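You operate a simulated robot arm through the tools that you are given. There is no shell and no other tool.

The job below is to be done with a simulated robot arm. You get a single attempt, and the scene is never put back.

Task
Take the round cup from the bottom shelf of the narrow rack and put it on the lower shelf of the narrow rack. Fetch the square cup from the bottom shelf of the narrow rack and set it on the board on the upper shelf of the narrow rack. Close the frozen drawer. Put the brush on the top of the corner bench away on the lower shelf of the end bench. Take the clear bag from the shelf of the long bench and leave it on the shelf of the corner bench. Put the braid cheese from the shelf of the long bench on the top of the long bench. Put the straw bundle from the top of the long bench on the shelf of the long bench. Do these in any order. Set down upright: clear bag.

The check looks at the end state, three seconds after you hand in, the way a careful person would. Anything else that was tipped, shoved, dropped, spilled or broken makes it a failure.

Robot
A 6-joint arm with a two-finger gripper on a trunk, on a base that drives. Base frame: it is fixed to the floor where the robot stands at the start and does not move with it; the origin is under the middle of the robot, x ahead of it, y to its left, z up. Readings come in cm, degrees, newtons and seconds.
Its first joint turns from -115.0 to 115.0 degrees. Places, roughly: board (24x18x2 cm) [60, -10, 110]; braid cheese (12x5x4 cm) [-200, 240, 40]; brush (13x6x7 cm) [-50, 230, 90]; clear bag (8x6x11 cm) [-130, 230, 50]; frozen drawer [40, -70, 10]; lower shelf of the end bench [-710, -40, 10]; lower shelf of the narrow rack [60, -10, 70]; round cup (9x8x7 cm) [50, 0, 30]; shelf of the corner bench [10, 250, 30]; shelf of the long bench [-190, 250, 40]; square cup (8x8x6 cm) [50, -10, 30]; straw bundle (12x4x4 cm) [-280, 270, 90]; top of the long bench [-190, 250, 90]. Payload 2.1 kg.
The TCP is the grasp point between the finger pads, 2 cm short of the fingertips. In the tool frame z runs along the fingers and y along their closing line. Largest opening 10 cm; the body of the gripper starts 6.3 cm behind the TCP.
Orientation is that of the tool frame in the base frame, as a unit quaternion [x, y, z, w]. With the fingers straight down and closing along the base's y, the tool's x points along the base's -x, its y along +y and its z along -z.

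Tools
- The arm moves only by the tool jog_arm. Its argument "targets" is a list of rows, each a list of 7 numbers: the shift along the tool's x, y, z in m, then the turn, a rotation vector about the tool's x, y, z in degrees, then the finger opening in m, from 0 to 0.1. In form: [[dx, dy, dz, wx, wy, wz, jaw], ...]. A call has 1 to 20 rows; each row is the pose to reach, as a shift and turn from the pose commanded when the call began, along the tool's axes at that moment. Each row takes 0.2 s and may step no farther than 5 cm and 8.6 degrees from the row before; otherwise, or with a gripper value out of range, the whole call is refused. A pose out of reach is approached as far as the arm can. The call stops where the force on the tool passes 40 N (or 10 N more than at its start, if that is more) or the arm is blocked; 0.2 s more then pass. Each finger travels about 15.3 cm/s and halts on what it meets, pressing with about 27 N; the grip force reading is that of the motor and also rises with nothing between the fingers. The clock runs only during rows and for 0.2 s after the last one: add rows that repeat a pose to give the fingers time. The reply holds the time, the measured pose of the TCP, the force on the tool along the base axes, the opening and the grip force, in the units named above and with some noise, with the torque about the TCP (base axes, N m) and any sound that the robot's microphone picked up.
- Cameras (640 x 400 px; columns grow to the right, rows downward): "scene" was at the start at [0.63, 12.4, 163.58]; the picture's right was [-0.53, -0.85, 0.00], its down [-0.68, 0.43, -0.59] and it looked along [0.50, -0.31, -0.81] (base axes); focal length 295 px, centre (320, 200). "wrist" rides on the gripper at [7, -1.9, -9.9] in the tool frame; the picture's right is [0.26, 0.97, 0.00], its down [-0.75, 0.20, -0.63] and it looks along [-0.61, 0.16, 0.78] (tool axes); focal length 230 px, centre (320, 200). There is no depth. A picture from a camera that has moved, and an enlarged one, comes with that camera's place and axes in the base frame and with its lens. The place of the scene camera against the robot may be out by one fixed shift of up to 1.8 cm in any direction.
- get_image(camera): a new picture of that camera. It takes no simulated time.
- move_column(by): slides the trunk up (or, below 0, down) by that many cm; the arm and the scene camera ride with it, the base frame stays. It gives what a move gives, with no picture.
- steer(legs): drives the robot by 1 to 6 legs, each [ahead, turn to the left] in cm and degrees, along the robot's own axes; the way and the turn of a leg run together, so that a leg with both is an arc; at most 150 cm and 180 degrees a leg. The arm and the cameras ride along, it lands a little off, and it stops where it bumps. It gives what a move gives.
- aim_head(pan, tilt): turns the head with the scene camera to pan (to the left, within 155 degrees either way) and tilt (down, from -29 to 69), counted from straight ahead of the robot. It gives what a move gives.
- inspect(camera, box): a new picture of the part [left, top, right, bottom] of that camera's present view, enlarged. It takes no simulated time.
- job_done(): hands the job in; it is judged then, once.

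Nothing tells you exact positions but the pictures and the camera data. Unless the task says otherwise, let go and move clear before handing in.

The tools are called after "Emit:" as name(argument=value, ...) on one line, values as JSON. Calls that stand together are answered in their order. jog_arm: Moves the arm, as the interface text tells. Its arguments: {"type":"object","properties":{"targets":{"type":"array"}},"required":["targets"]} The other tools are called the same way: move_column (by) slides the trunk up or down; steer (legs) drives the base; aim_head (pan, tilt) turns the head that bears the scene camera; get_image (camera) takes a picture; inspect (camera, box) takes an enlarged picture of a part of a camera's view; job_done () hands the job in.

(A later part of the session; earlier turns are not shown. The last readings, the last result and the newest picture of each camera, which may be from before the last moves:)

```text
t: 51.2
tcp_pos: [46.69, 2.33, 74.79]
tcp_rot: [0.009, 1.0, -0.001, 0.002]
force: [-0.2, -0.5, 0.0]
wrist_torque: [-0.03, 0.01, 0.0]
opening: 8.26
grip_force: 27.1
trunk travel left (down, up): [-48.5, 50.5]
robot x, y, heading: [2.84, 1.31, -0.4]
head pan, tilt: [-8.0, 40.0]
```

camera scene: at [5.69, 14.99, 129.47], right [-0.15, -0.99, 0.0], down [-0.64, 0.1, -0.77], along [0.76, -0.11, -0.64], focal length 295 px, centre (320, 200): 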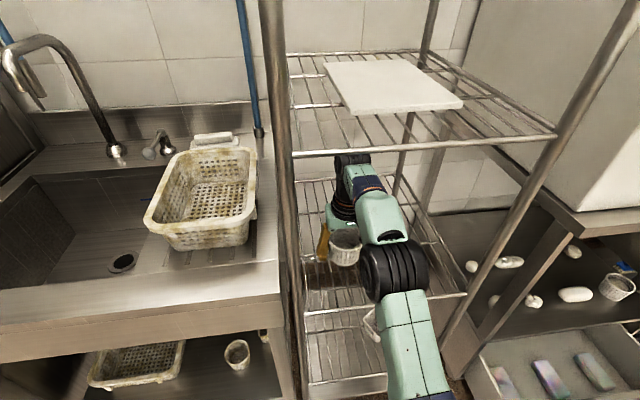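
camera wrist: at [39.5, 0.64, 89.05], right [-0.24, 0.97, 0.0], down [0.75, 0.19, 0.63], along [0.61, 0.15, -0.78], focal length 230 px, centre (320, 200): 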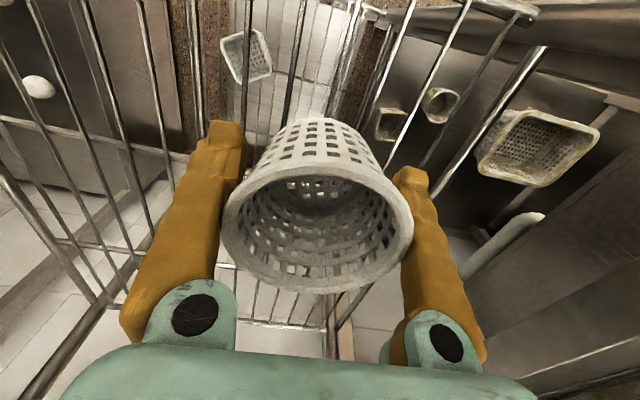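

No contact force yet, so I'll go down a few more millimetres watching force.

Emit:
jog_arm(targets=[[0, 0, 0.001, 0, 0, 0, 0.06], [0, 0, 0.002, 0, 0, 0, 0.06], [0, 0, 0.002, 0, 0, 0, 0.06]])

Emit:
inspect(camera="scene", box=[300, 200, 400, 280])

```text
t: 52.0
tcp_pos: [46.55, 2.32, 74.64]
tcp_rot: [0.009, 1.0, -0.001, 0.002]
force: [0.9, -0.1, 5.7]
wrist_torque: [0.0, -0.01, 0.0]
opening: 8.25
grip_force: 27.0
trunk travel left (down, up): [-48.5, 50.5]
robot x, y, heading: [2.51, 1.27, -0.5]
head pan, tilt: [-8.0, 40.0]
```

```text
5.00 times, centred on (350, 240) of scene
camera zoom: at [5.55, 15.0, 129.49], right [-0.15, -0.99, 0.0], down [-0.64, 0.1, -0.77], along [0.76, -0.11, -0.64], focal length 1475 px, centre (170, 0)
```

zoom: 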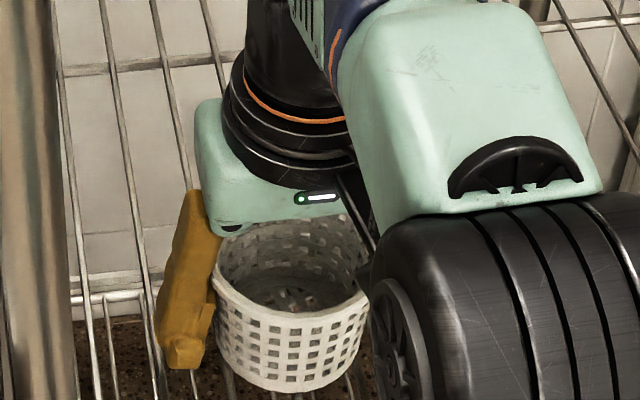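

Contact felt (≈5.7 N), cup is resting on the lower shelf. I'll open the fingers and rise clear.

Emit:
jog_arm(targets=[[0, 0, -0.001, 0, 0, 0, 0.083], [0, 0, -0.001, 0, 0, 0, 0.09], [0, 0, -0.001, 0, 0, 0, 0.1], [0, 0, -0.001, 0, 0, 0, 0.1]])

Emit:
get_image(camera="wrist")

Emit:
jog_arm(targets=[[0, 0, -0.015, 0, 0, 0, 0.1], [0, 0, -0.03, 0, 0, 0, 0.1], [0, 0, -0.045, 0, 0, 0, 0.1], [0, 0, -0.06, 0, 0, 0, 0.1], [0, 0, -0.068, 0, 0, 0, 0.1], [0, 0, -0.068, 0, 0, 0, 0.1]])

Emit:
get_image(camera="wrist")

```text
t: 53.0
tcp_pos: [46.6, 2.21, 74.65]
tcp_rot: [0.009, 1.0, -0.002, 0.002]
force: [0.5, 0.0, -0.6]
wrist_torque: [0.0, 0.02, -0.02]
opening: 9.98
grip_force: 0.0
trunk travel left (down, up): [-48.5, 50.5]
robot x, y, heading: [2.94, 1.48, -0.7]
head pan, tilt: [-8.0, 40.0]
```

```text
taken
camera wrist: at [39.38, 0.63, 84.67], right [-0.24, 0.97, 0.0], down [0.75, 0.19, 0.63], along [0.61, 0.15, -0.78], focal length 230 px, centre (320, 200)
```

wrist: 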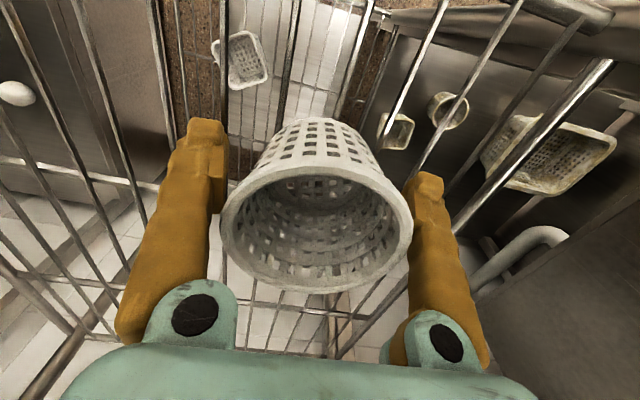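

```text
t: 54.4
tcp_pos: [46.61, 2.01, 81.55]
tcp_rot: [0.01, 1.0, -0.003, 0.002]
force: [0.8, 0.7, 0.8]
wrist_torque: [-0.03, -0.05, 0.01]
opening: 10.0
grip_force: 0.0
trunk travel left (down, up): [-48.5, 50.5]
robot x, y, heading: [3.21, 1.1, -0.4]
head pan, tilt: [-8.0, 40.0]
```

```text
taken
camera wrist: at [39.48, 0.42, 91.45], right [-0.24, 0.97, 0.0], down [0.75, 0.19, 0.63], along [0.61, 0.15, -0.78], focal length 230 px, centre (320, 200)
```

wrist: 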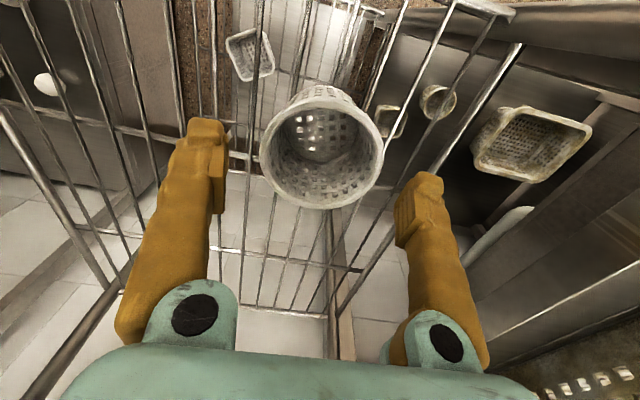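

Round cup stands on the lower shelf, released. I'll back out, lower the trunk 40 cm, and shift/rotate the gripper for the square cup (≈(49,-12), turned about 25°).

Emit:
steer(legs=[[-24, 0]])

Emit:
get_image(camera="scene")

Emit:
move_column(by=-40)

Emit:
jog_arm(targets=[[0.005, -0.03, 0, 0, 0, -6, 0.1], [0.01, -0.06, 0, 0, 0, -12, 0.1], [0.015, -0.09, 0, 0, 0, -18, 0.1], [0.02, -0.12, 0, 0, 0, -25, 0.1], [0.02, -0.14, 0, 0, 0, -25, 0.1], [0.02, -0.14, 0, 0, 0, -25, 0.1]])

Emit:
get_image(camera="wrist")

Emit:
get_image(camera="scene")

```text
t: 56.2
tcp_pos: [22.19, 2.4, 81.52]
tcp_rot: [0.009, 1.0, -0.002, 0.001]
force: [-0.5, 0.1, 0.2]
wrist_torque: [0.0, 0.02, 0.02]
opening: 9.97
grip_force: 0.0
trunk travel left (down, up): [-48.5, 50.5]
robot x, y, heading: [-21.95, 1.29, -0.4]
head pan, tilt: [-8.0, 40.0]
```

```text
taken
camera scene: at [-18.82, 15.21, 129.48], right [-0.15, -0.99, 0.0], down [-0.64, 0.09, -0.77], along [0.76, -0.11, -0.64], focal length 295 px, centre (320, 200)
```

scene: 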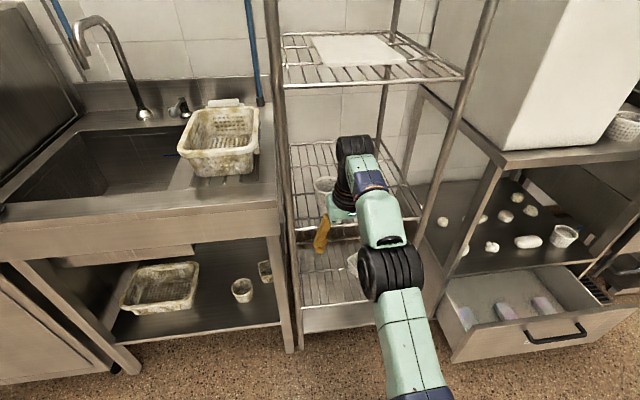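

```text
t: 60.0
tcp_pos: [22.26, 2.39, 41.45]
tcp_rot: [0.009, 1.0, -0.002, 0.002]
force: [0.1, 0.1, -0.1]
wrist_torque: [-0.01, 0.01, -0.04]
opening: 10.0
grip_force: 0.0
trunk travel left (down, up): [-8.5, 90.5]
robot x, y, heading: [-21.52, 1.74, -0.3]
head pan, tilt: [-8.0, 40.0]
```

```text
t: 61.4
tcp_pos: [20.31, -11.76, 41.59]
tcp_rot: [-0.208, 0.978, -0.001, 0.001]
force: [-0.6, -0.1, 1.1]
wrist_torque: [0.01, 0.01, -0.01]
opening: 9.99
grip_force: 0.0
trunk travel left (down, up): [-8.5, 90.5]
robot x, y, heading: [-22.09, 1.77, -0.7]
head pan, tilt: [-8.0, 40.0]
```

```text
taken
camera wrist: at [14.45, -16.2, 51.45], right [-0.63, 0.78, 0.0], down [0.6, 0.49, 0.63], along [0.49, 0.39, -0.78], focal length 230 px, centre (320, 200)
```

wrist: 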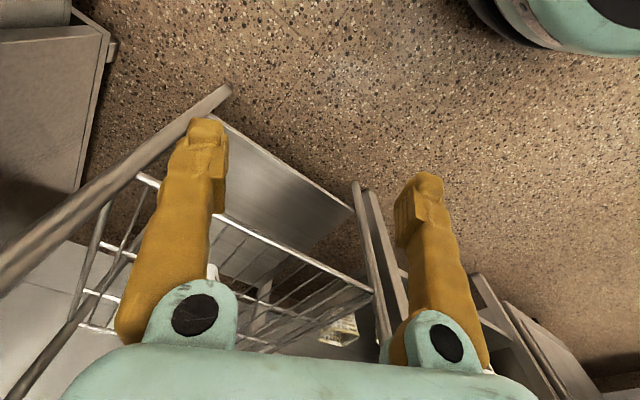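

```text
taken
camera scene: at [-18.76, 15.19, 89.48], right [-0.15, -0.99, 0.0], down [-0.64, 0.09, -0.77], along [0.76, -0.11, -0.64], focal length 295 px, centre (320, 200)
```

scene: 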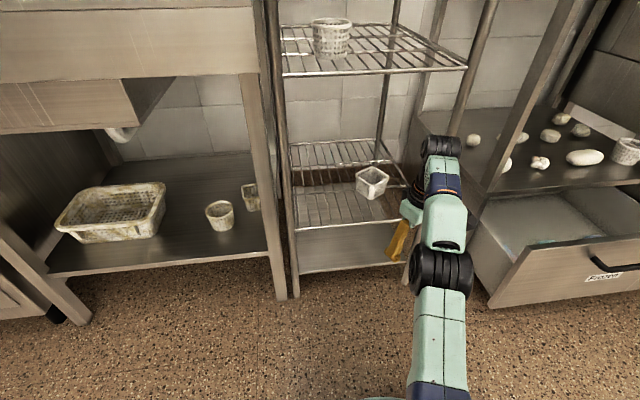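

The round cup is standing upright on the lower shelf; the square cup is now fully visible. Zooming in to get its pose.

Emit:
inspect(camera="scene", box=[340, 157, 404, 207])

Emit:
inspect(camera="scene", box=[290, 5, 370, 85])

```text
8.00 times, centred on (372, 182) of scene
camera zoom: at [-18.76, 15.19, 89.48], right [-0.15, -0.99, 0.0], down [-0.64, 0.09, -0.77], along [0.76, -0.11, -0.64], focal length 2360 px, centre (-96, 344)
```

zoom: 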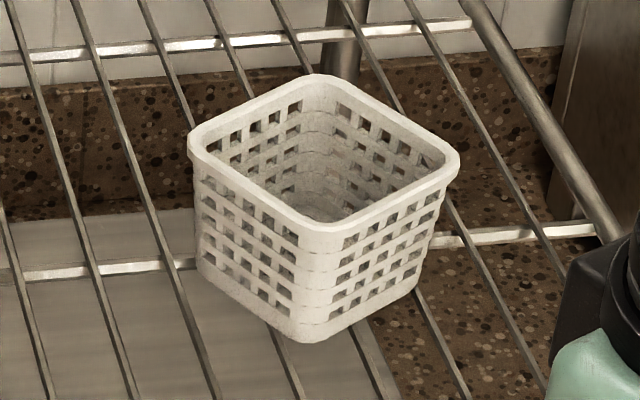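

```text
5.00 times, centred on (330, 45) of scene
camera zoom: at [-18.76, 15.19, 89.48], right [-0.15, -0.99, 0.0], down [-0.64, 0.09, -0.77], along [0.76, -0.11, -0.64], focal length 1475 px, centre (270, 975)
```

zoom: 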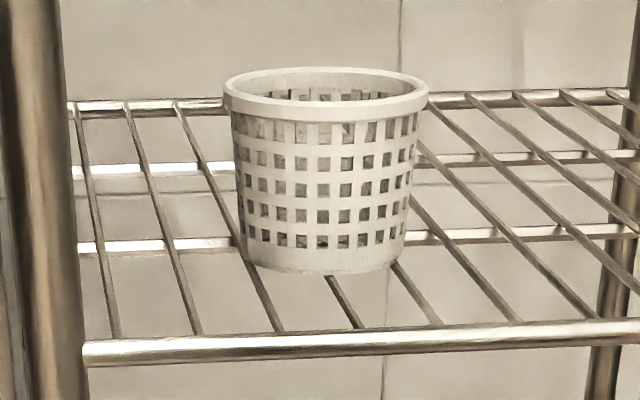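

Square cup is at about (49.5, -12), turned ~27°. I'll fine-tune yaw and drive in to pre-grasp height.

Emit:
jog_arm(targets=[[0, 0, 0, 0, 0, -3, 0.1], [0, 0, 0, 0, 0, -3, 0.1]])

Emit:
steer(legs=[[20, 0]])

Emit:
get_image(camera="wrist")

Emit:
get_image(camera="scene")

```text
t: 62.0
tcp_pos: [20.18, -11.72, 41.5]
tcp_rot: [-0.233, 0.972, -0.002, 0.002]
force: [0.6, -0.7, -0.5]
wrist_torque: [0.0, -0.06, -0.03]
opening: 10.0
grip_force: 0.1
trunk travel left (down, up): [-8.5, 90.5]
robot x, y, heading: [-21.57, 1.72, -0.7]
head pan, tilt: [-8.0, 40.0]
```

```text
t: 63.6
tcp_pos: [40.08, -11.86, 41.41]
tcp_rot: [-0.232, 0.973, -0.001, 0.002]
force: [0.3, 0.1, -0.5]
wrist_torque: [0.02, -0.01, 0.04]
opening: 9.96
grip_force: 0.1
trunk travel left (down, up): [-8.5, 90.5]
robot x, y, heading: [-1.4, 1.42, -0.4]
head pan, tilt: [-8.0, 40.0]
```

```text
taken
camera wrist: at [34.58, -16.64, 51.46], right [-0.67, 0.74, -0.01], down [0.58, 0.52, 0.63], along [0.47, 0.42, -0.78], focal length 230 px, centre (320, 200)
```

wrist: 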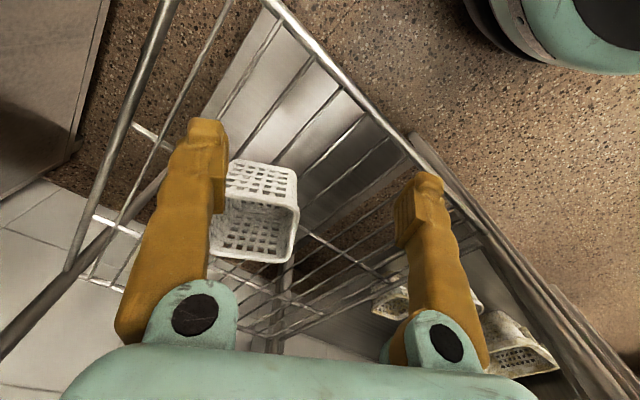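

```text
taken
camera scene: at [1.15, 15.03, 89.48], right [-0.15, -0.99, 0.0], down [-0.64, 0.09, -0.77], along [0.76, -0.11, -0.64], focal length 295 px, centre (320, 200)
```

scene: 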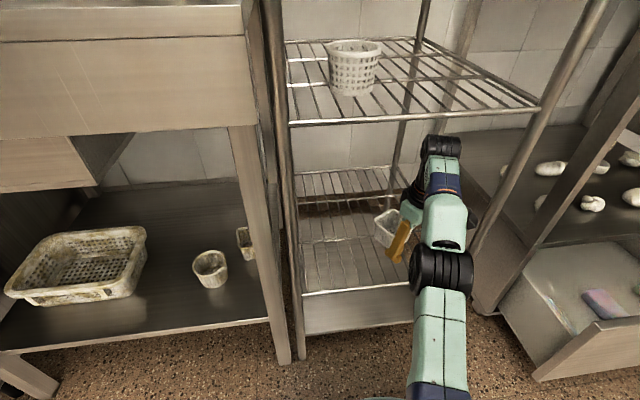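

I'll zoom on the wrist view to refine the square cup's pose relative to the fingers.

Emit:
inspect(camera="wrist", box=[190, 140, 318, 270])

```text
3.08 times, centred on (254, 205) of wrist
camera zoom: at [34.58, -16.64, 51.46], right [-0.67, 0.74, -0.01], down [0.58, 0.52, 0.63], along [0.47, 0.42, -0.78], focal length 708 px, centre (523, 185)
```

zoom: 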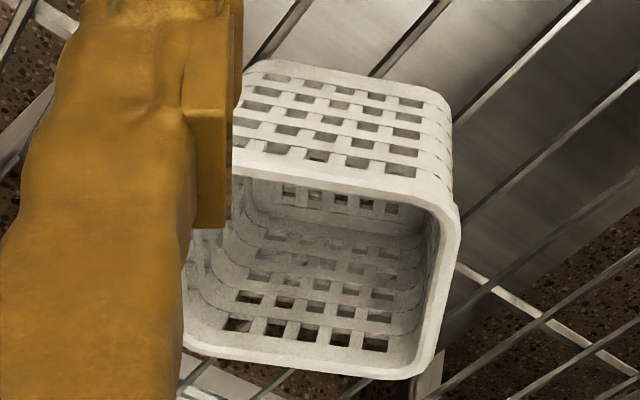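

Square cup centre refines to about (50, -11.5), turned ~30°. Driving the remaining ~9.5 cm while staying above the rim.

Emit:
steer(legs=[[9.4, 0]])

Emit:
get_image(camera="wrist")

Emit:
inspect(camera="wrist", box=[200, 70, 440, 220])

```text
t: 64.8
tcp_pos: [49.66, -11.97, 41.47]
tcp_rot: [-0.234, 0.972, -0.003, 0.001]
force: [-0.4, -0.3, 0.4]
wrist_torque: [0.0, 0.03, 0.0]
opening: 10.02
grip_force: 0.0
trunk travel left (down, up): [-8.5, 90.5]
robot x, y, heading: [8.14, 1.45, -0.4]
head pan, tilt: [-8.0, 40.0]
```

```text
taken
camera wrist: at [44.14, -16.69, 51.46], right [-0.67, 0.74, -0.01], down [0.58, 0.52, 0.63], along [0.47, 0.42, -0.78], focal length 230 px, centre (320, 200)
```

wrist: 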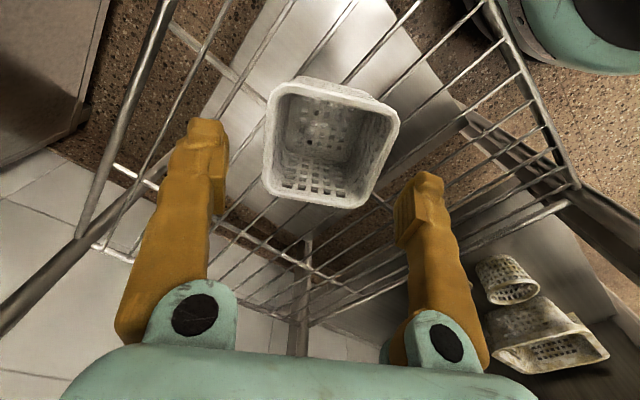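

```text
2.67 times, centred on (320, 145) of wrist
camera zoom: at [44.14, -16.69, 51.46], right [-0.67, 0.74, -0.01], down [0.58, 0.52, 0.63], along [0.47, 0.42, -0.78], focal length 614 px, centre (320, 347)
```

zoom: 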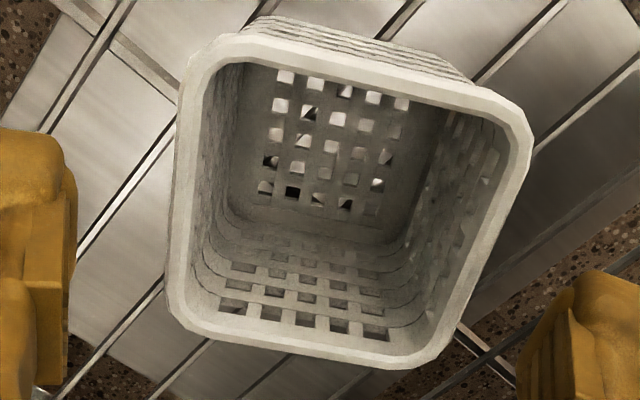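

Cup centre is (49.8, -11.3) with sides at ~29.4°. I'll correct yaw and position, then descend.

Emit:
jog_arm(targets=[[-0.0045, 0.0057, 0, 0, 0, -2.3, 0.1], [-0.0045, 0.0057, 0, 0, 0, -2.3, 0.1], [-0.0045, 0.0057, 0.02, 0, 0, -2.3, 0.1], [-0.0045, 0.0057, 0.035, 0, 0, -2.3, 0.1], [-0.0045, 0.0057, 0.035, 0, 0, -2.3, 0.1]])

Emit:
get_image(camera="wrist")

```text
t: 66.0
tcp_pos: [49.89, -11.13, 38.13]
tcp_rot: [-0.253, 0.967, -0.002, 0.002]
force: [0.3, -0.5, -0.2]
wrist_torque: [0.0, -0.01, 0.01]
opening: 9.97
grip_force: 0.0
trunk travel left (down, up): [-8.5, 90.5]
robot x, y, heading: [7.6, 1.53, -0.5]
head pan, tilt: [-8.0, 40.0]
```

```text
taken
camera wrist: at [44.56, -16.14, 48.06], right [-0.7, 0.72, -0.01], down [0.55, 0.54, 0.63], along [0.45, 0.44, -0.78], focal length 230 px, centre (320, 200)
```

wrist: 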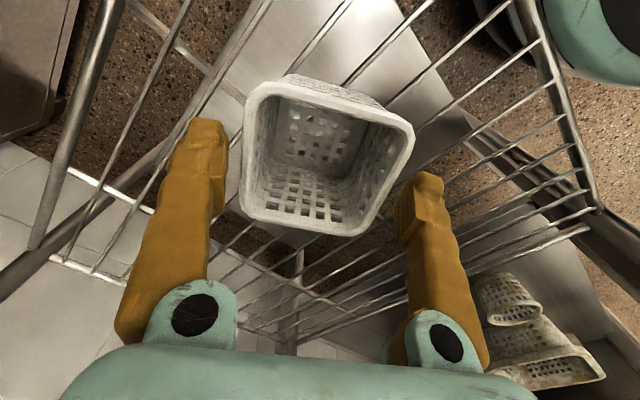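

Aligned (cup centre (49.85, -11.05), TCP (49.89, -11.13)). Descending to grasp height and closing.

Emit:
jog_arm(targets=[[0, 0, 0.015, 0, 0, 0, 0.1], [0, 0, 0.03, 0, 0, 0, 0.1], [0, 0, 0.036, 0, 0, 0, 0.1], [0, 0, 0.036, 0, 0, 0, 0.1]])

Emit:
get_image(camera="wrist")

Emit:
jog_arm(targets=[[0, 0, 0, 0, 0, 0, 0.085], [0, 0, 0, 0, 0, 0, 0.07], [0, 0, 0, 0, 0, 0, 0.06], [0, 0, 0, 0, 0, 0, 0.06], [0, 0, 0, 0, 0, 0, 0.06]])

Emit:
get_image(camera="wrist")

```text
t: 67.0
tcp_pos: [49.85, -11.28, 34.34]
tcp_rot: [-0.253, 0.967, -0.002, 0.002]
force: [-1.1, 0.5, 0.2]
wrist_torque: [-0.02, 0.0, 0.02]
opening: 10.0
grip_force: 0.1
trunk travel left (down, up): [-8.5, 90.5]
robot x, y, heading: [7.95, 1.56, -0.3]
head pan, tilt: [-8.0, 40.0]
```

```text
taken
camera wrist: at [44.5, -16.19, 44.32], right [-0.7, 0.72, -0.01], down [0.55, 0.54, 0.63], along [0.45, 0.44, -0.78], focal length 230 px, centre (320, 200)
```

wrist: 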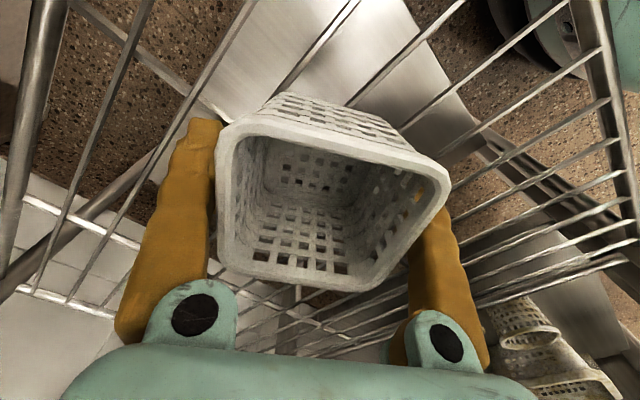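

```text
t: 68.2
tcp_pos: [49.98, -11.26, 34.45]
tcp_rot: [-0.253, 0.967, -0.003, 0.001]
force: [0.3, 1.0, 0.9]
wrist_torque: [-0.02, -0.02, 0.01]
opening: 8.43
grip_force: 27.0
trunk travel left (down, up): [-8.5, 90.5]
robot x, y, heading: [7.64, 1.34, -0.3]
head pan, tilt: [-8.0, 40.0]
```

```text
taken
camera wrist: at [44.5, -16.19, 44.34], right [-0.7, 0.72, -0.01], down [0.55, 0.54, 0.63], along [0.45, 0.44, -0.78], focal length 230 px, centre (320, 200)
```

wrist: 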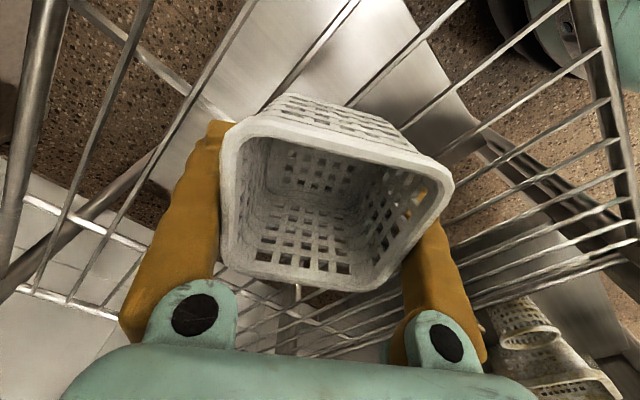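

Square cup gripped (8.43 cm). I'll lift it 4.5 cm, back out, shift the arm sideways toward y≈-5, and raise the trunk 81 cm to the upper shelf.

Emit:
jog_arm(targets=[[0, 0, -0.015, 0, 0, 0, 0.06], [0, 0, -0.03, 0, 0, 0, 0.06], [0, 0, -0.045, 0, 0, 0, 0.06], [0, 0, -0.045, 0, 0, 0, 0.06]])

Emit:
steer(legs=[[-26, 0]])

Emit:
move_column(by=81)

Emit:
get_image(camera="scene")

Emit:
get_image(camera="wrist")

```text
t: 69.2
tcp_pos: [49.76, -11.13, 38.91]
tcp_rot: [-0.252, 0.968, -0.003, 0.002]
force: [0.4, -0.8, 0.1]
wrist_torque: [0.01, 0.01, 0.01]
opening: 8.43
grip_force: 27.0
trunk travel left (down, up): [-8.5, 90.5]
robot x, y, heading: [7.59, 1.37, -0.2]
head pan, tilt: [-8.0, 40.0]
```

```text
t: 71.0
tcp_pos: [23.94, -11.02, 38.92]
tcp_rot: [-0.251, 0.968, -0.002, 0.002]
force: [-0.4, -0.7, -0.5]
wrist_torque: [0.04, 0.04, 0.04]
opening: 8.41
grip_force: 27.5
trunk travel left (down, up): [-8.5, 90.5]
robot x, y, heading: [-18.15, 1.82, -0.7]
head pan, tilt: [-8.0, 40.0]
```

```text
refused: 81 is not a number from -40 to 40
```

```text
taken
camera scene: at [-15.13, 15.18, 89.48], right [-0.15, -0.99, 0.0], down [-0.64, 0.1, -0.77], along [0.76, -0.11, -0.64], focal length 295 px, centre (320, 200)
```

scene: 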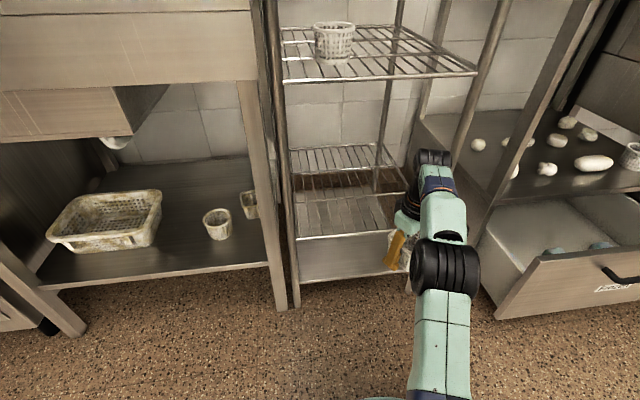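

```text
taken
camera wrist: at [18.55, -16.0, 48.85], right [-0.7, 0.72, -0.01], down [0.56, 0.54, 0.63], along [0.46, 0.44, -0.78], focal length 230 px, centre (320, 200)
```

wrist: 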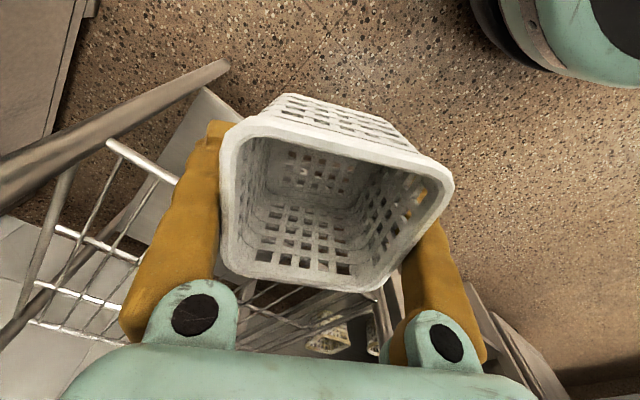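

Column moves are limited to 40 per call; I'll raise in steps and then shift the cup sideways to y≈-5.

Emit:
move_column(by=40)

Emit:
move_column(by=40)

Emit:
move_column(by=2)

Emit:
jog_arm(targets=[[-0.01, 0.018, 0, 0, 0, 0, 0.06], [-0.02, 0.036, 0, 0, 0, 0, 0.06], [-0.03, 0.054, 0, 0, 0, 0, 0.06], [-0.03, 0.054, 0, 0, 0, 0, 0.06]])

Emit:
aim_head(pan=-8, tilt=35)

Emit:
get_image(camera="scene")

Emit:
get_image(camera="wrist")

```text
t: 74.8
tcp_pos: [24.0, -11.0, 78.98]
tcp_rot: [-0.252, 0.968, -0.003, 0.002]
force: [-0.6, -0.9, -1.1]
wrist_torque: [-0.01, 0.03, 0.02]
opening: 8.41
grip_force: 27.5
trunk travel left (down, up): [-48.5, 50.5]
robot x, y, heading: [-18.35, 1.95, -0.6]
head pan, tilt: [-8.0, 40.0]
```

```text
t: 78.7
tcp_pos: [23.88, -11.14, 118.88]
tcp_rot: [-0.252, 0.968, -0.002, 0.002]
force: [0.4, 0.0, -0.3]
wrist_torque: [-0.01, 0.02, -0.03]
opening: 8.45
grip_force: 27.0
trunk travel left (down, up): [-88.5, 10.5]
robot x, y, heading: [-18.36, 1.39, -0.5]
head pan, tilt: [-8.0, 40.0]
```

```text
t: 79.3
tcp_pos: [23.98, -11.02, 120.81]
tcp_rot: [-0.252, 0.968, -0.003, 0.002]
force: [-0.3, 0.4, 0.3]
wrist_torque: [-0.02, -0.01, 0.03]
opening: 8.4
grip_force: 27.4
trunk travel left (down, up): [-90.5, 8.5]
robot x, y, heading: [-18.03, 1.56, -0.8]
head pan, tilt: [-8.0, 40.0]
```

```text
t: 80.3
tcp_pos: [23.93, -4.71, 120.77]
tcp_rot: [-0.251, 0.968, -0.003, 0.002]
force: [0.1, -0.6, -0.2]
wrist_torque: [-0.02, 0.01, -0.02]
opening: 8.41
grip_force: 26.9
trunk travel left (down, up): [-90.5, 8.5]
robot x, y, heading: [-18.19, 1.23, -0.5]
head pan, tilt: [-8.0, 40.0]
```

```text
t: 81.0
tcp_pos: [23.95, -4.69, 120.84]
tcp_rot: [-0.252, 0.968, -0.003, 0.001]
force: [-0.4, 0.2, -0.5]
wrist_torque: [-0.04, 0.03, -0.01]
opening: 8.38
grip_force: 26.6
trunk travel left (down, up): [-90.5, 8.5]
robot x, y, heading: [-18.11, 1.64, -0.6]
head pan, tilt: [-8.0, 35.0]
```

```text
taken
camera scene: at [-14.84, 15.13, 172.23], right [-0.15, -0.99, 0.0], down [-0.57, 0.09, -0.82], along [0.81, -0.12, -0.57], focal length 295 px, centre (320, 200)
```

scene: 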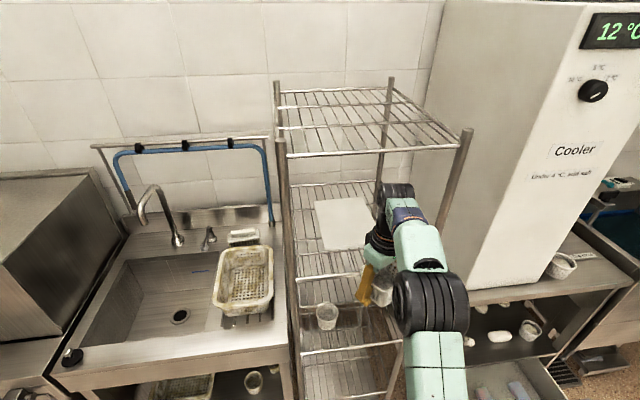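

```text
taken
camera wrist: at [18.61, -9.74, 130.73], right [-0.7, 0.72, -0.01], down [0.56, 0.54, 0.63], along [0.46, 0.44, -0.78], focal length 230 px, centre (320, 200)
```

wrist: 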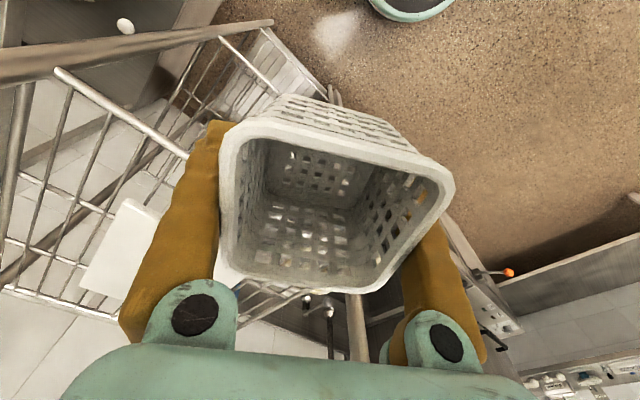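

I need to check headroom under the top shelf before driving in; zooming at the bars.

Emit:
inspect(camera="scene", box=[260, 130, 340, 180])

Emit:
inspect(camera="scene", box=[260, 250, 340, 300])

Emit:
inspect(camera="scene", box=[300, 170, 460, 310])

```text
8.00 times, centred on (300, 155) of scene
camera zoom: at [-14.84, 15.13, 172.23], right [-0.15, -0.99, 0.0], down [-0.57, 0.09, -0.82], along [0.81, -0.12, -0.57], focal length 2360 px, centre (480, 560)
```

zoom: 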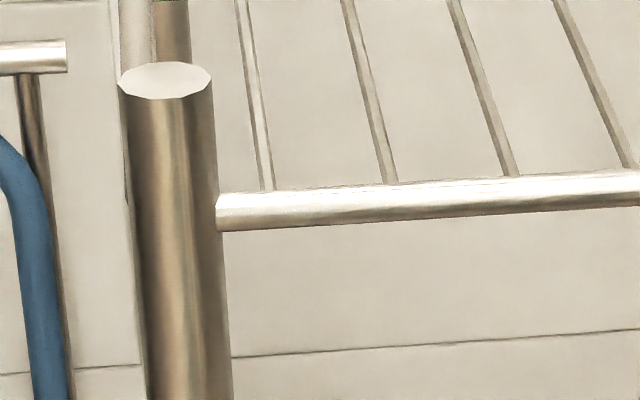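

```text
8.00 times, centred on (300, 275) of scene
camera zoom: at [-14.84, 15.13, 172.23], right [-0.15, -0.99, 0.0], down [-0.57, 0.09, -0.82], along [0.81, -0.12, -0.57], focal length 2360 px, centre (480, -400)
```

zoom: 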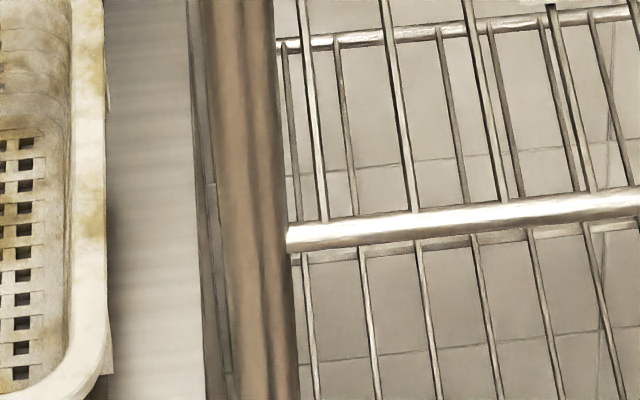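

```text
2.86 times, centred on (380, 240) of scene
camera zoom: at [-14.84, 15.13, 172.23], right [-0.15, -0.99, 0.0], down [-0.57, 0.09, -0.82], along [0.81, -0.12, -0.57], focal length 843 px, centre (149, 86)
```

zoom: 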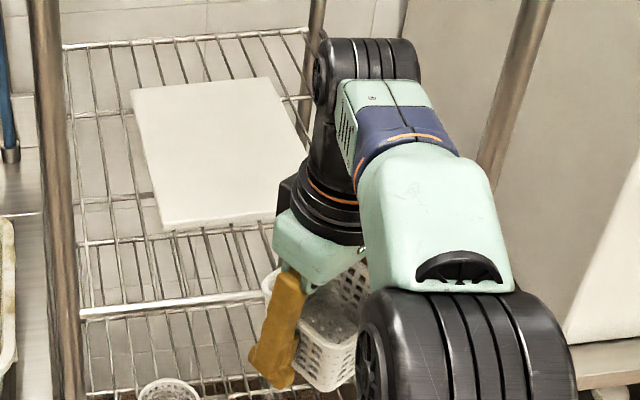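

Top shelf spacing is only ~37 cm, so headroom for the wrist is tight; I'll lower the trunk 2.5 cm (cup bottom still ~1.5 cm above board) and drive in part-way to check.

Emit:
move_column(by=-2.4)

Emit:
steer(legs=[[12, 0]])

Emit:
aim_head(pan=-8, tilt=25)

Emit:
get_image(camera="scene")

Emit:
get_image(camera="wrist")

```text
t: 81.7
tcp_pos: [23.98, -4.79, 118.33]
tcp_rot: [-0.252, 0.968, -0.003, 0.001]
force: [-0.4, -0.1, -0.4]
wrist_torque: [0.03, 0.0, -0.01]
opening: 8.39
grip_force: 26.9
trunk travel left (down, up): [-88.1, 10.9]
robot x, y, heading: [-18.06, 1.16, -0.7]
head pan, tilt: [-8.0, 35.0]
```

```text
t: 82.9
tcp_pos: [34.87, -4.96, 118.91]
tcp_rot: [-0.251, 0.968, -0.004, 0.007]
force: [-0.9, 1.0, 1.0]
wrist_torque: [0.01, -0.08, 0.01]
opening: 8.41
grip_force: 26.9
trunk travel left (down, up): [-88.1, 10.9]
robot x, y, heading: [-6.01, 1.28, -0.7]
head pan, tilt: [-8.0, 35.0]
```

```text
t: 83.7
tcp_pos: [35.67, -4.84, 118.47]
tcp_rot: [-0.252, 0.968, -0.002, 0.002]
force: [0.2, -0.8, -0.4]
wrist_torque: [-0.01, 0.02, 0.01]
opening: 8.41
grip_force: 26.4
trunk travel left (down, up): [-88.1, 10.9]
robot x, y, heading: [-6.22, 1.16, -0.5]
head pan, tilt: [-8.0, 25.0]
```

```text
taken
camera scene: at [-2.62, 14.96, 171.41], right [-0.15, -0.99, 0.0], down [-0.42, 0.06, -0.91], along [0.9, -0.14, -0.42], focal length 295 px, centre (320, 200)
```

scene: 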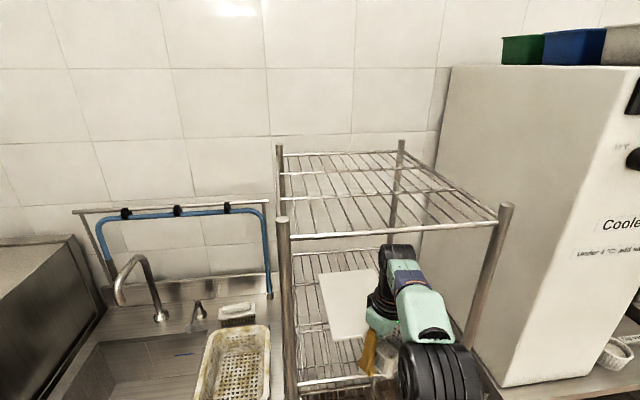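

```text
taken
camera wrist: at [30.35, -9.86, 128.44], right [-0.7, 0.72, -0.01], down [0.55, 0.54, 0.63], along [0.46, 0.44, -0.78], focal length 230 px, centre (320, 200)
```

wrist: 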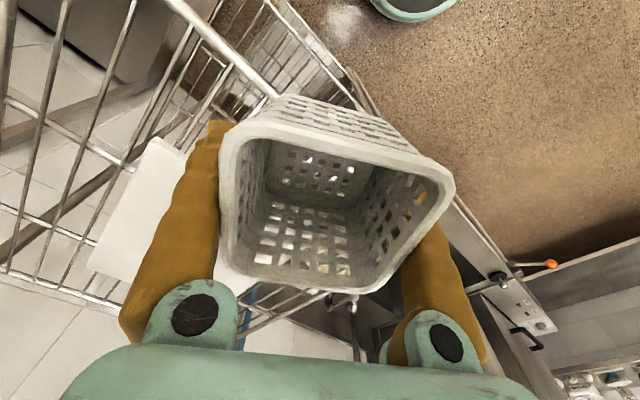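

Zooming to check the wrist-to-top-shelf clearance before going in.

Emit:
inspect(camera="scene", box=[340, 190, 500, 290])

Emit:
inspect(camera="scene", box=[290, 300, 420, 400])

```text
4.00 times, centred on (420, 240) of scene
camera zoom: at [-2.62, 14.96, 171.41], right [-0.15, -0.99, 0.0], down [-0.42, 0.06, -0.91], along [0.9, -0.14, -0.42], focal length 1180 px, centre (-80, 40)
```

zoom: 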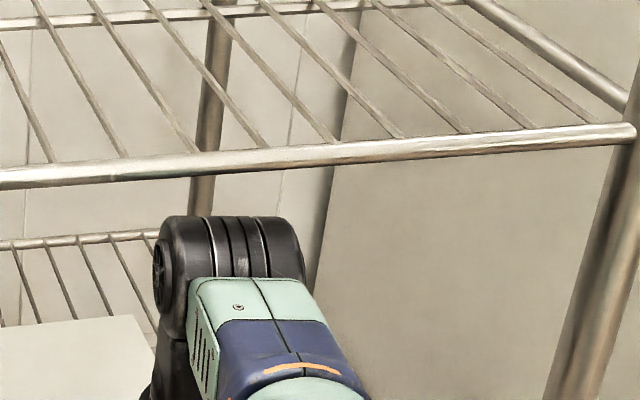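

```text
4.00 times, centred on (355, 350) of scene
camera zoom: at [-2.62, 14.96, 171.41], right [-0.15, -0.99, 0.0], down [-0.42, 0.06, -0.91], along [0.9, -0.14, -0.42], focal length 1180 px, centre (180, -400)
```

zoom: 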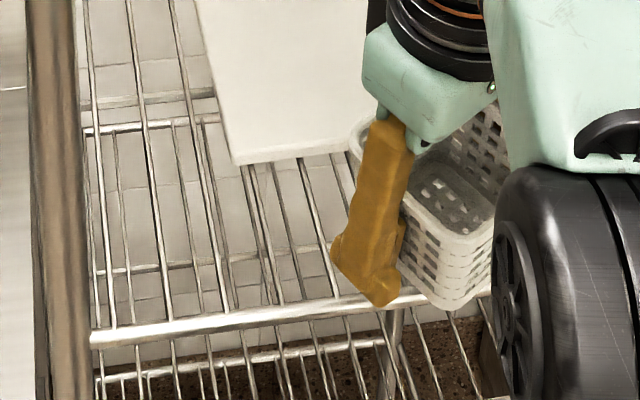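

Clearance looks to be about 2 cm above the wrist, which suffices. Driving in gradually.

Emit:
steer(legs=[[8, 0]])

Emit:
inspect(camera="scene", box=[280, 150, 520, 300])

Emit:
aim_head(pan=-8, tilt=45)

Emit:
get_image(camera="scene")

```text
t: 84.7
tcp_pos: [42.95, -4.86, 119.0]
tcp_rot: [-0.253, 0.968, -0.005, 0.007]
force: [0.5, 0.1, 1.3]
wrist_torque: [-0.01, 0.05, -0.04]
opening: 8.4
grip_force: 27.0
trunk travel left (down, up): [-88.1, 10.9]
robot x, y, heading: [2.28, 1.06, -0.4]
head pan, tilt: [-8.0, 25.0]
```

```text
2.67 times, centred on (400, 225) of scene
camera zoom: at [5.09, 14.91, 171.4], right [-0.15, -0.99, 0.0], down [-0.42, 0.06, -0.91], along [0.9, -0.13, -0.42], focal length 787 px, centre (107, 133)
```

zoom: 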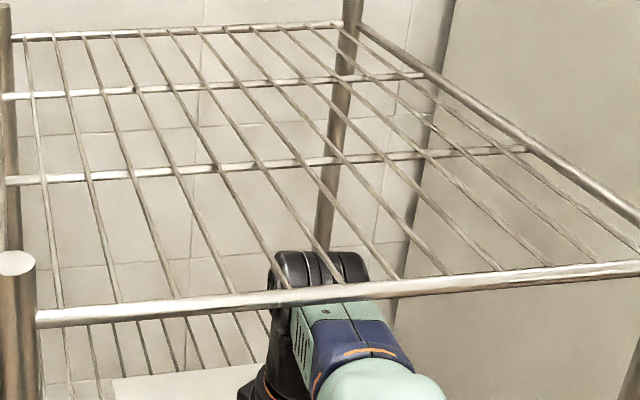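

```text
t: 85.6
tcp_pos: [43.12, -4.84, 119.02]
tcp_rot: [-0.252, 0.968, -0.004, 0.007]
force: [0.0, -0.2, 0.5]
wrist_torque: [0.0, -0.03, -0.01]
opening: 8.41
grip_force: 26.8
trunk travel left (down, up): [-88.1, 10.9]
robot x, y, heading: [2.02, 1.48, -0.7]
head pan, tilt: [-8.0, 45.0]
```

```text
taken
camera scene: at [4.27, 15.05, 168.36], right [-0.15, -0.99, 0.0], down [-0.7, 0.1, -0.71], along [0.7, -0.1, -0.71], focal length 295 px, centre (320, 200)
```

scene: 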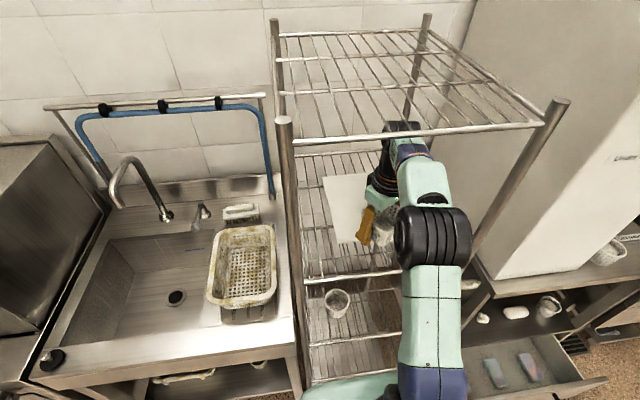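

The TCP reads 0.6 cm high and slightly tilted after this leg, which may be settling or a light contact. I'll hold still and re-read, and look closely.

Emit:
jog_arm(targets=[[0, 0, 0, 0, 0, 0, 0.06], [0, 0, 0, 0, 0, 0, 0.06]])

Emit:
inspect(camera="scene", box=[340, 100, 500, 200])

Emit:
inspect(camera="scene", box=[320, 160, 440, 290])

Emit:
get_image(camera="wrist")

```text
t: 86.2
tcp_pos: [43.25, -5.03, 119.07]
tcp_rot: [-0.253, 0.968, -0.004, 0.006]
force: [0.7, 0.0, 0.0]
wrist_torque: [-0.01, -0.02, -0.02]
opening: 8.38
grip_force: 27.3
trunk travel left (down, up): [-88.1, 10.9]
robot x, y, heading: [2.07, 1.64, -0.6]
head pan, tilt: [-8.0, 45.0]
```

```text
4.00 times, centred on (420, 150) of scene
camera zoom: at [4.51, 15.05, 168.35], right [-0.15, -0.99, 0.0], down [-0.7, 0.1, -0.71], along [0.7, -0.1, -0.71], focal length 1180 px, centre (-80, 400)
```

zoom: 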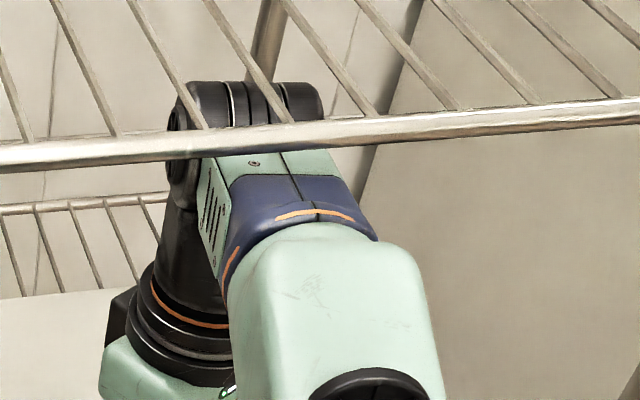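

```text
3.08 times, centred on (380, 225) of scene
camera zoom: at [4.51, 15.05, 168.35], right [-0.15, -0.99, 0.0], down [-0.7, 0.1, -0.71], along [0.7, -0.1, -0.71], focal length 908 px, centre (135, 123)
```

zoom: 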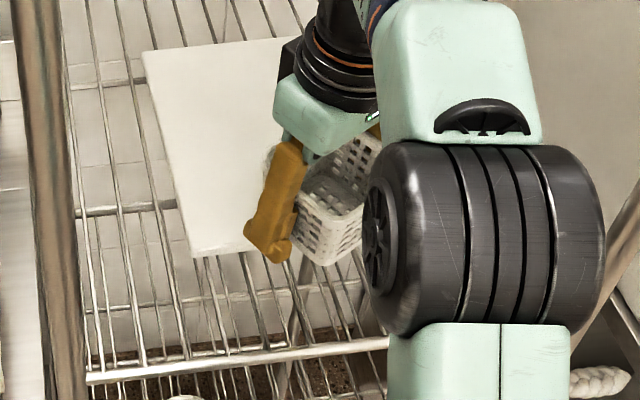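

```text
taken
camera wrist: at [37.84, -9.92, 128.87], right [-0.7, 0.72, -0.01], down [0.55, 0.54, 0.64], along [0.46, 0.44, -0.77], focal length 230 px, centre (320, 200)
```

wrist: 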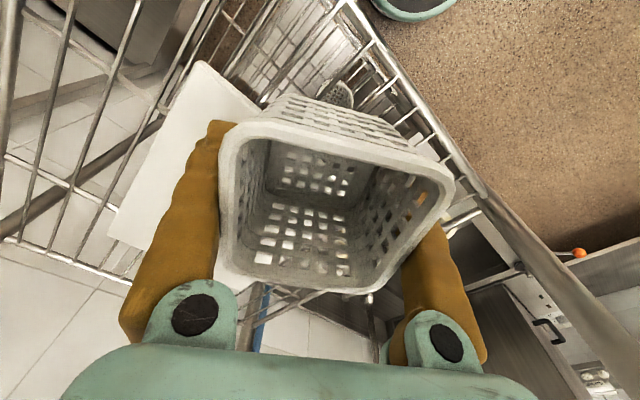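

The offset looks like slow settling of the raised robot after braking. I'll hold for a few seconds and re-read.

Emit:
jog_arm(targets=[[0, 0, 0, 0, 0, 0, 0.06], [0, 0, 0, 0, 0, 0, 0.06], [0, 0, 0, 0, 0, 0, 0.06], [0, 0, 0, 0, 0, 0, 0.06], [0, 0, 0, 0, 0, 0, 0.06], [0, 0, 0, 0, 0, 0, 0.06], [0, 0, 0, 0, 0, 0, 0.06], [0, 0, 0, 0, 0, 0, 0.06], [0, 0, 0, 0, 0, 0, 0.06], [0, 0, 0, 0, 0, 0, 0.06]])

Emit:
get_image(camera="scene")

```text
t: 88.4
tcp_pos: [43.38, -4.92, 118.99]
tcp_rot: [-0.252, 0.968, -0.003, 0.004]
force: [-0.6, 0.0, -0.5]
wrist_torque: [0.02, 0.02, 0.03]
opening: 8.41
grip_force: 27.0
trunk travel left (down, up): [-88.1, 10.9]
robot x, y, heading: [2.13, 1.57, -0.6]
head pan, tilt: [-8.0, 45.0]
```

```text
taken
camera scene: at [4.57, 15.04, 168.35], right [-0.15, -0.99, 0.0], down [-0.7, 0.1, -0.71], along [0.7, -0.1, -0.71], focal length 295 px, centre (320, 200)
```

scene: 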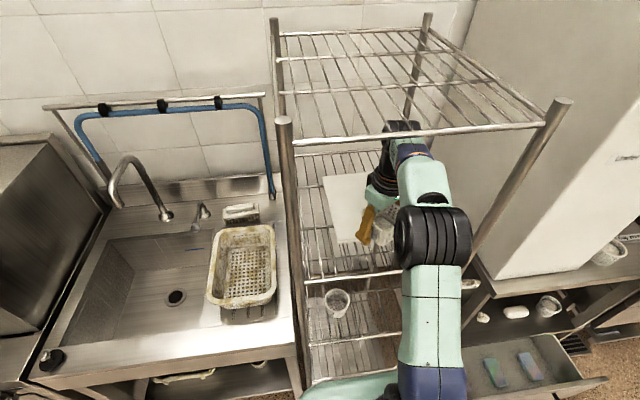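

Still relaxing slowly. A tiny downward jog will tell me if it tracks normally.

Emit:
jog_arm(targets=[[0, 0, 0.003, 0, 0, 0, 0.06], [0, 0, 0.006, 0, 0, 0, 0.06], [0, 0, 0.006, 0, 0, 0, 0.06], [0, 0, 0.006, 0, 0, 0, 0.06]])

```text
t: 89.4
tcp_pos: [43.38, -5.01, 118.36]
tcp_rot: [-0.252, 0.968, -0.003, 0.005]
force: [0.5, -0.2, -0.1]
wrist_torque: [0.01, 0.02, 0.02]
opening: 8.39
grip_force: 26.5
trunk travel left (down, up): [-88.1, 10.9]
robot x, y, heading: [1.99, 1.41, -0.3]
head pan, tilt: [-8.0, 45.0]
```

It tracks normally. I'll drive 7 cm more so the cup is fully over the board.

Emit:
steer(legs=[[7.2, 0]])

Emit:
jog_arm(targets=[[0, 0, 0, 0, 0, 0, 0.06], [0, 0, 0, 0, 0, 0, 0.06], [0, 0, 0, 0, 0, 0, 0.06], [0, 0, 0, 0, 0, 0, 0.06], [0, 0, 0, 0, 0, 0, 0.06]])

Emit:
get_image(camera="scene")

Emit:
get_image(camera="wrist")

```text
t: 90.4
tcp_pos: [48.57, -4.95, 118.65]
tcp_rot: [-0.25, 0.968, -0.003, 0.01]
force: [1.3, 0.0, -0.2]
wrist_torque: [0.0, 0.0, -0.01]
opening: 8.38
grip_force: 27.0
trunk travel left (down, up): [-88.1, 10.9]
robot x, y, heading: [8.4, 1.33, -0.9]
head pan, tilt: [-8.0, 45.0]
```

```text
t: 91.6
tcp_pos: [51.55, -5.05, 117.53]
tcp_rot: [-0.251, 0.968, 0.001, -0.007]
force: [0.8, -0.3, -0.4]
wrist_torque: [0.0, -0.03, 0.0]
opening: 8.38
grip_force: 26.5
trunk travel left (down, up): [-88.1, 10.9]
robot x, y, heading: [9.14, 1.43, -0.9]
head pan, tilt: [-8.0, 45.0]
```

```text
taken
camera scene: at [13.97, 14.96, 168.29], right [-0.15, -0.99, 0.0], down [-0.71, 0.11, -0.7], along [0.69, -0.11, -0.72], focal length 295 px, centre (320, 200)
```

scene: 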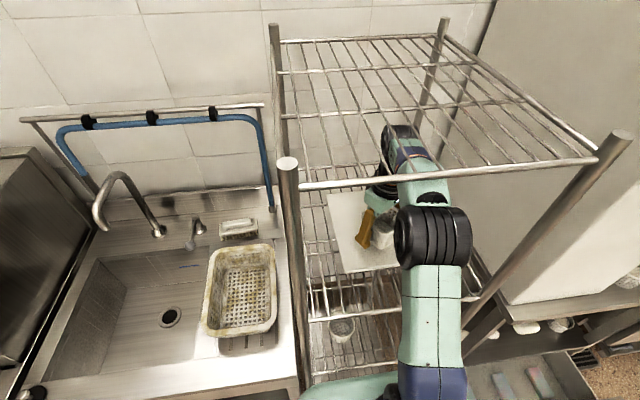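

```text
taken
camera wrist: at [46.49, -10.05, 127.52], right [-0.69, 0.72, 0.01], down [0.57, 0.54, 0.62], along [0.44, 0.44, -0.78], focal length 230 px, centre (320, 200)
```

wrist: 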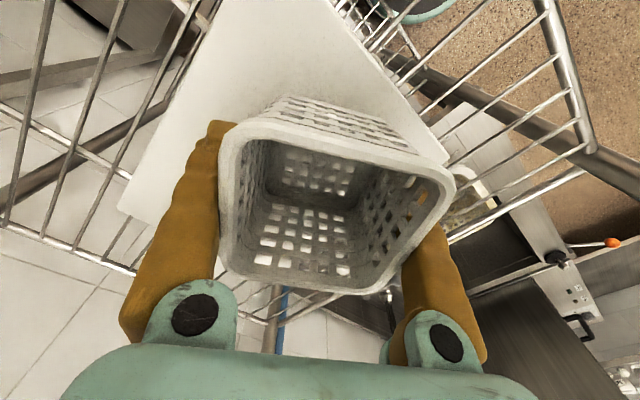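

The raised trunk is swaying after the drive. I'll hold still for several seconds to let it settle.

Emit:
jog_arm(targets=[[0, 0, 0, 0, 0, 0, 0.06], [0, 0, 0, 0, 0, 0, 0.06], [0, 0, 0, 0, 0, 0, 0.06], [0, 0, 0, 0, 0, 0, 0.06], [0, 0, 0, 0, 0, 0, 0.06]])

Emit:
jog_arm(targets=[[0, 0, 0, 0, 0, 0, 0.06], [0, 0, 0, 0, 0, 0, 0.06], [0, 0, 0, 0, 0, 0, 0.06], [0, 0, 0, 0, 0, 0, 0.06], [0, 0, 0, 0, 0, 0, 0.06], [0, 0, 0, 0, 0, 0, 0.06], [0, 0, 0, 0, 0, 0, 0.06], [0, 0, 0, 0, 0, 0, 0.06], [0, 0, 0, 0, 0, 0, 0.06], [0, 0, 0, 0, 0, 0, 0.06]])

Emit:
get_image(camera="scene")

```text
t: 92.8
tcp_pos: [51.83, -5.05, 117.56]
tcp_rot: [-0.25, 0.968, 0.0, -0.005]
force: [-0.2, -0.2, -0.9]
wrist_torque: [-0.02, 0.0, 0.0]
opening: 8.37
grip_force: 27.5
trunk travel left (down, up): [-88.1, 10.9]
robot x, y, heading: [8.94, 1.19, -0.6]
head pan, tilt: [-8.0, 45.0]
```

```text
t: 95.0
tcp_pos: [51.75, -5.08, 117.6]
tcp_rot: [-0.25, 0.968, 0.0, -0.005]
force: [0.5, -0.1, -0.6]
wrist_torque: [0.01, -0.02, 0.04]
opening: 8.39
grip_force: 27.2
trunk travel left (down, up): [-88.1, 10.9]
robot x, y, heading: [9.19, 1.35, -0.6]
head pan, tilt: [-8.0, 45.0]
```

```text
taken
camera scene: at [13.85, 14.96, 168.35], right [-0.15, -0.99, 0.0], down [-0.71, 0.11, -0.7], along [0.69, -0.11, -0.72], focal length 295 px, centre (320, 200)
```

scene: 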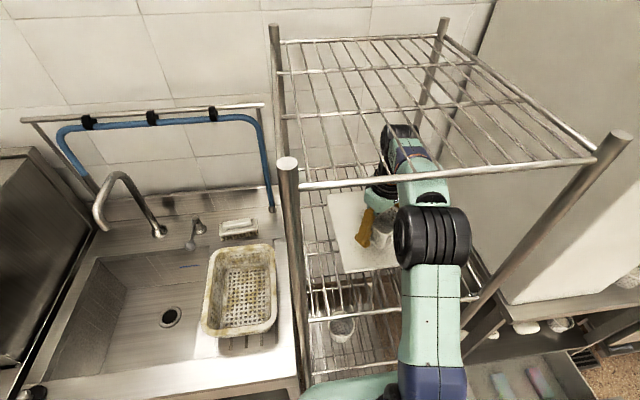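

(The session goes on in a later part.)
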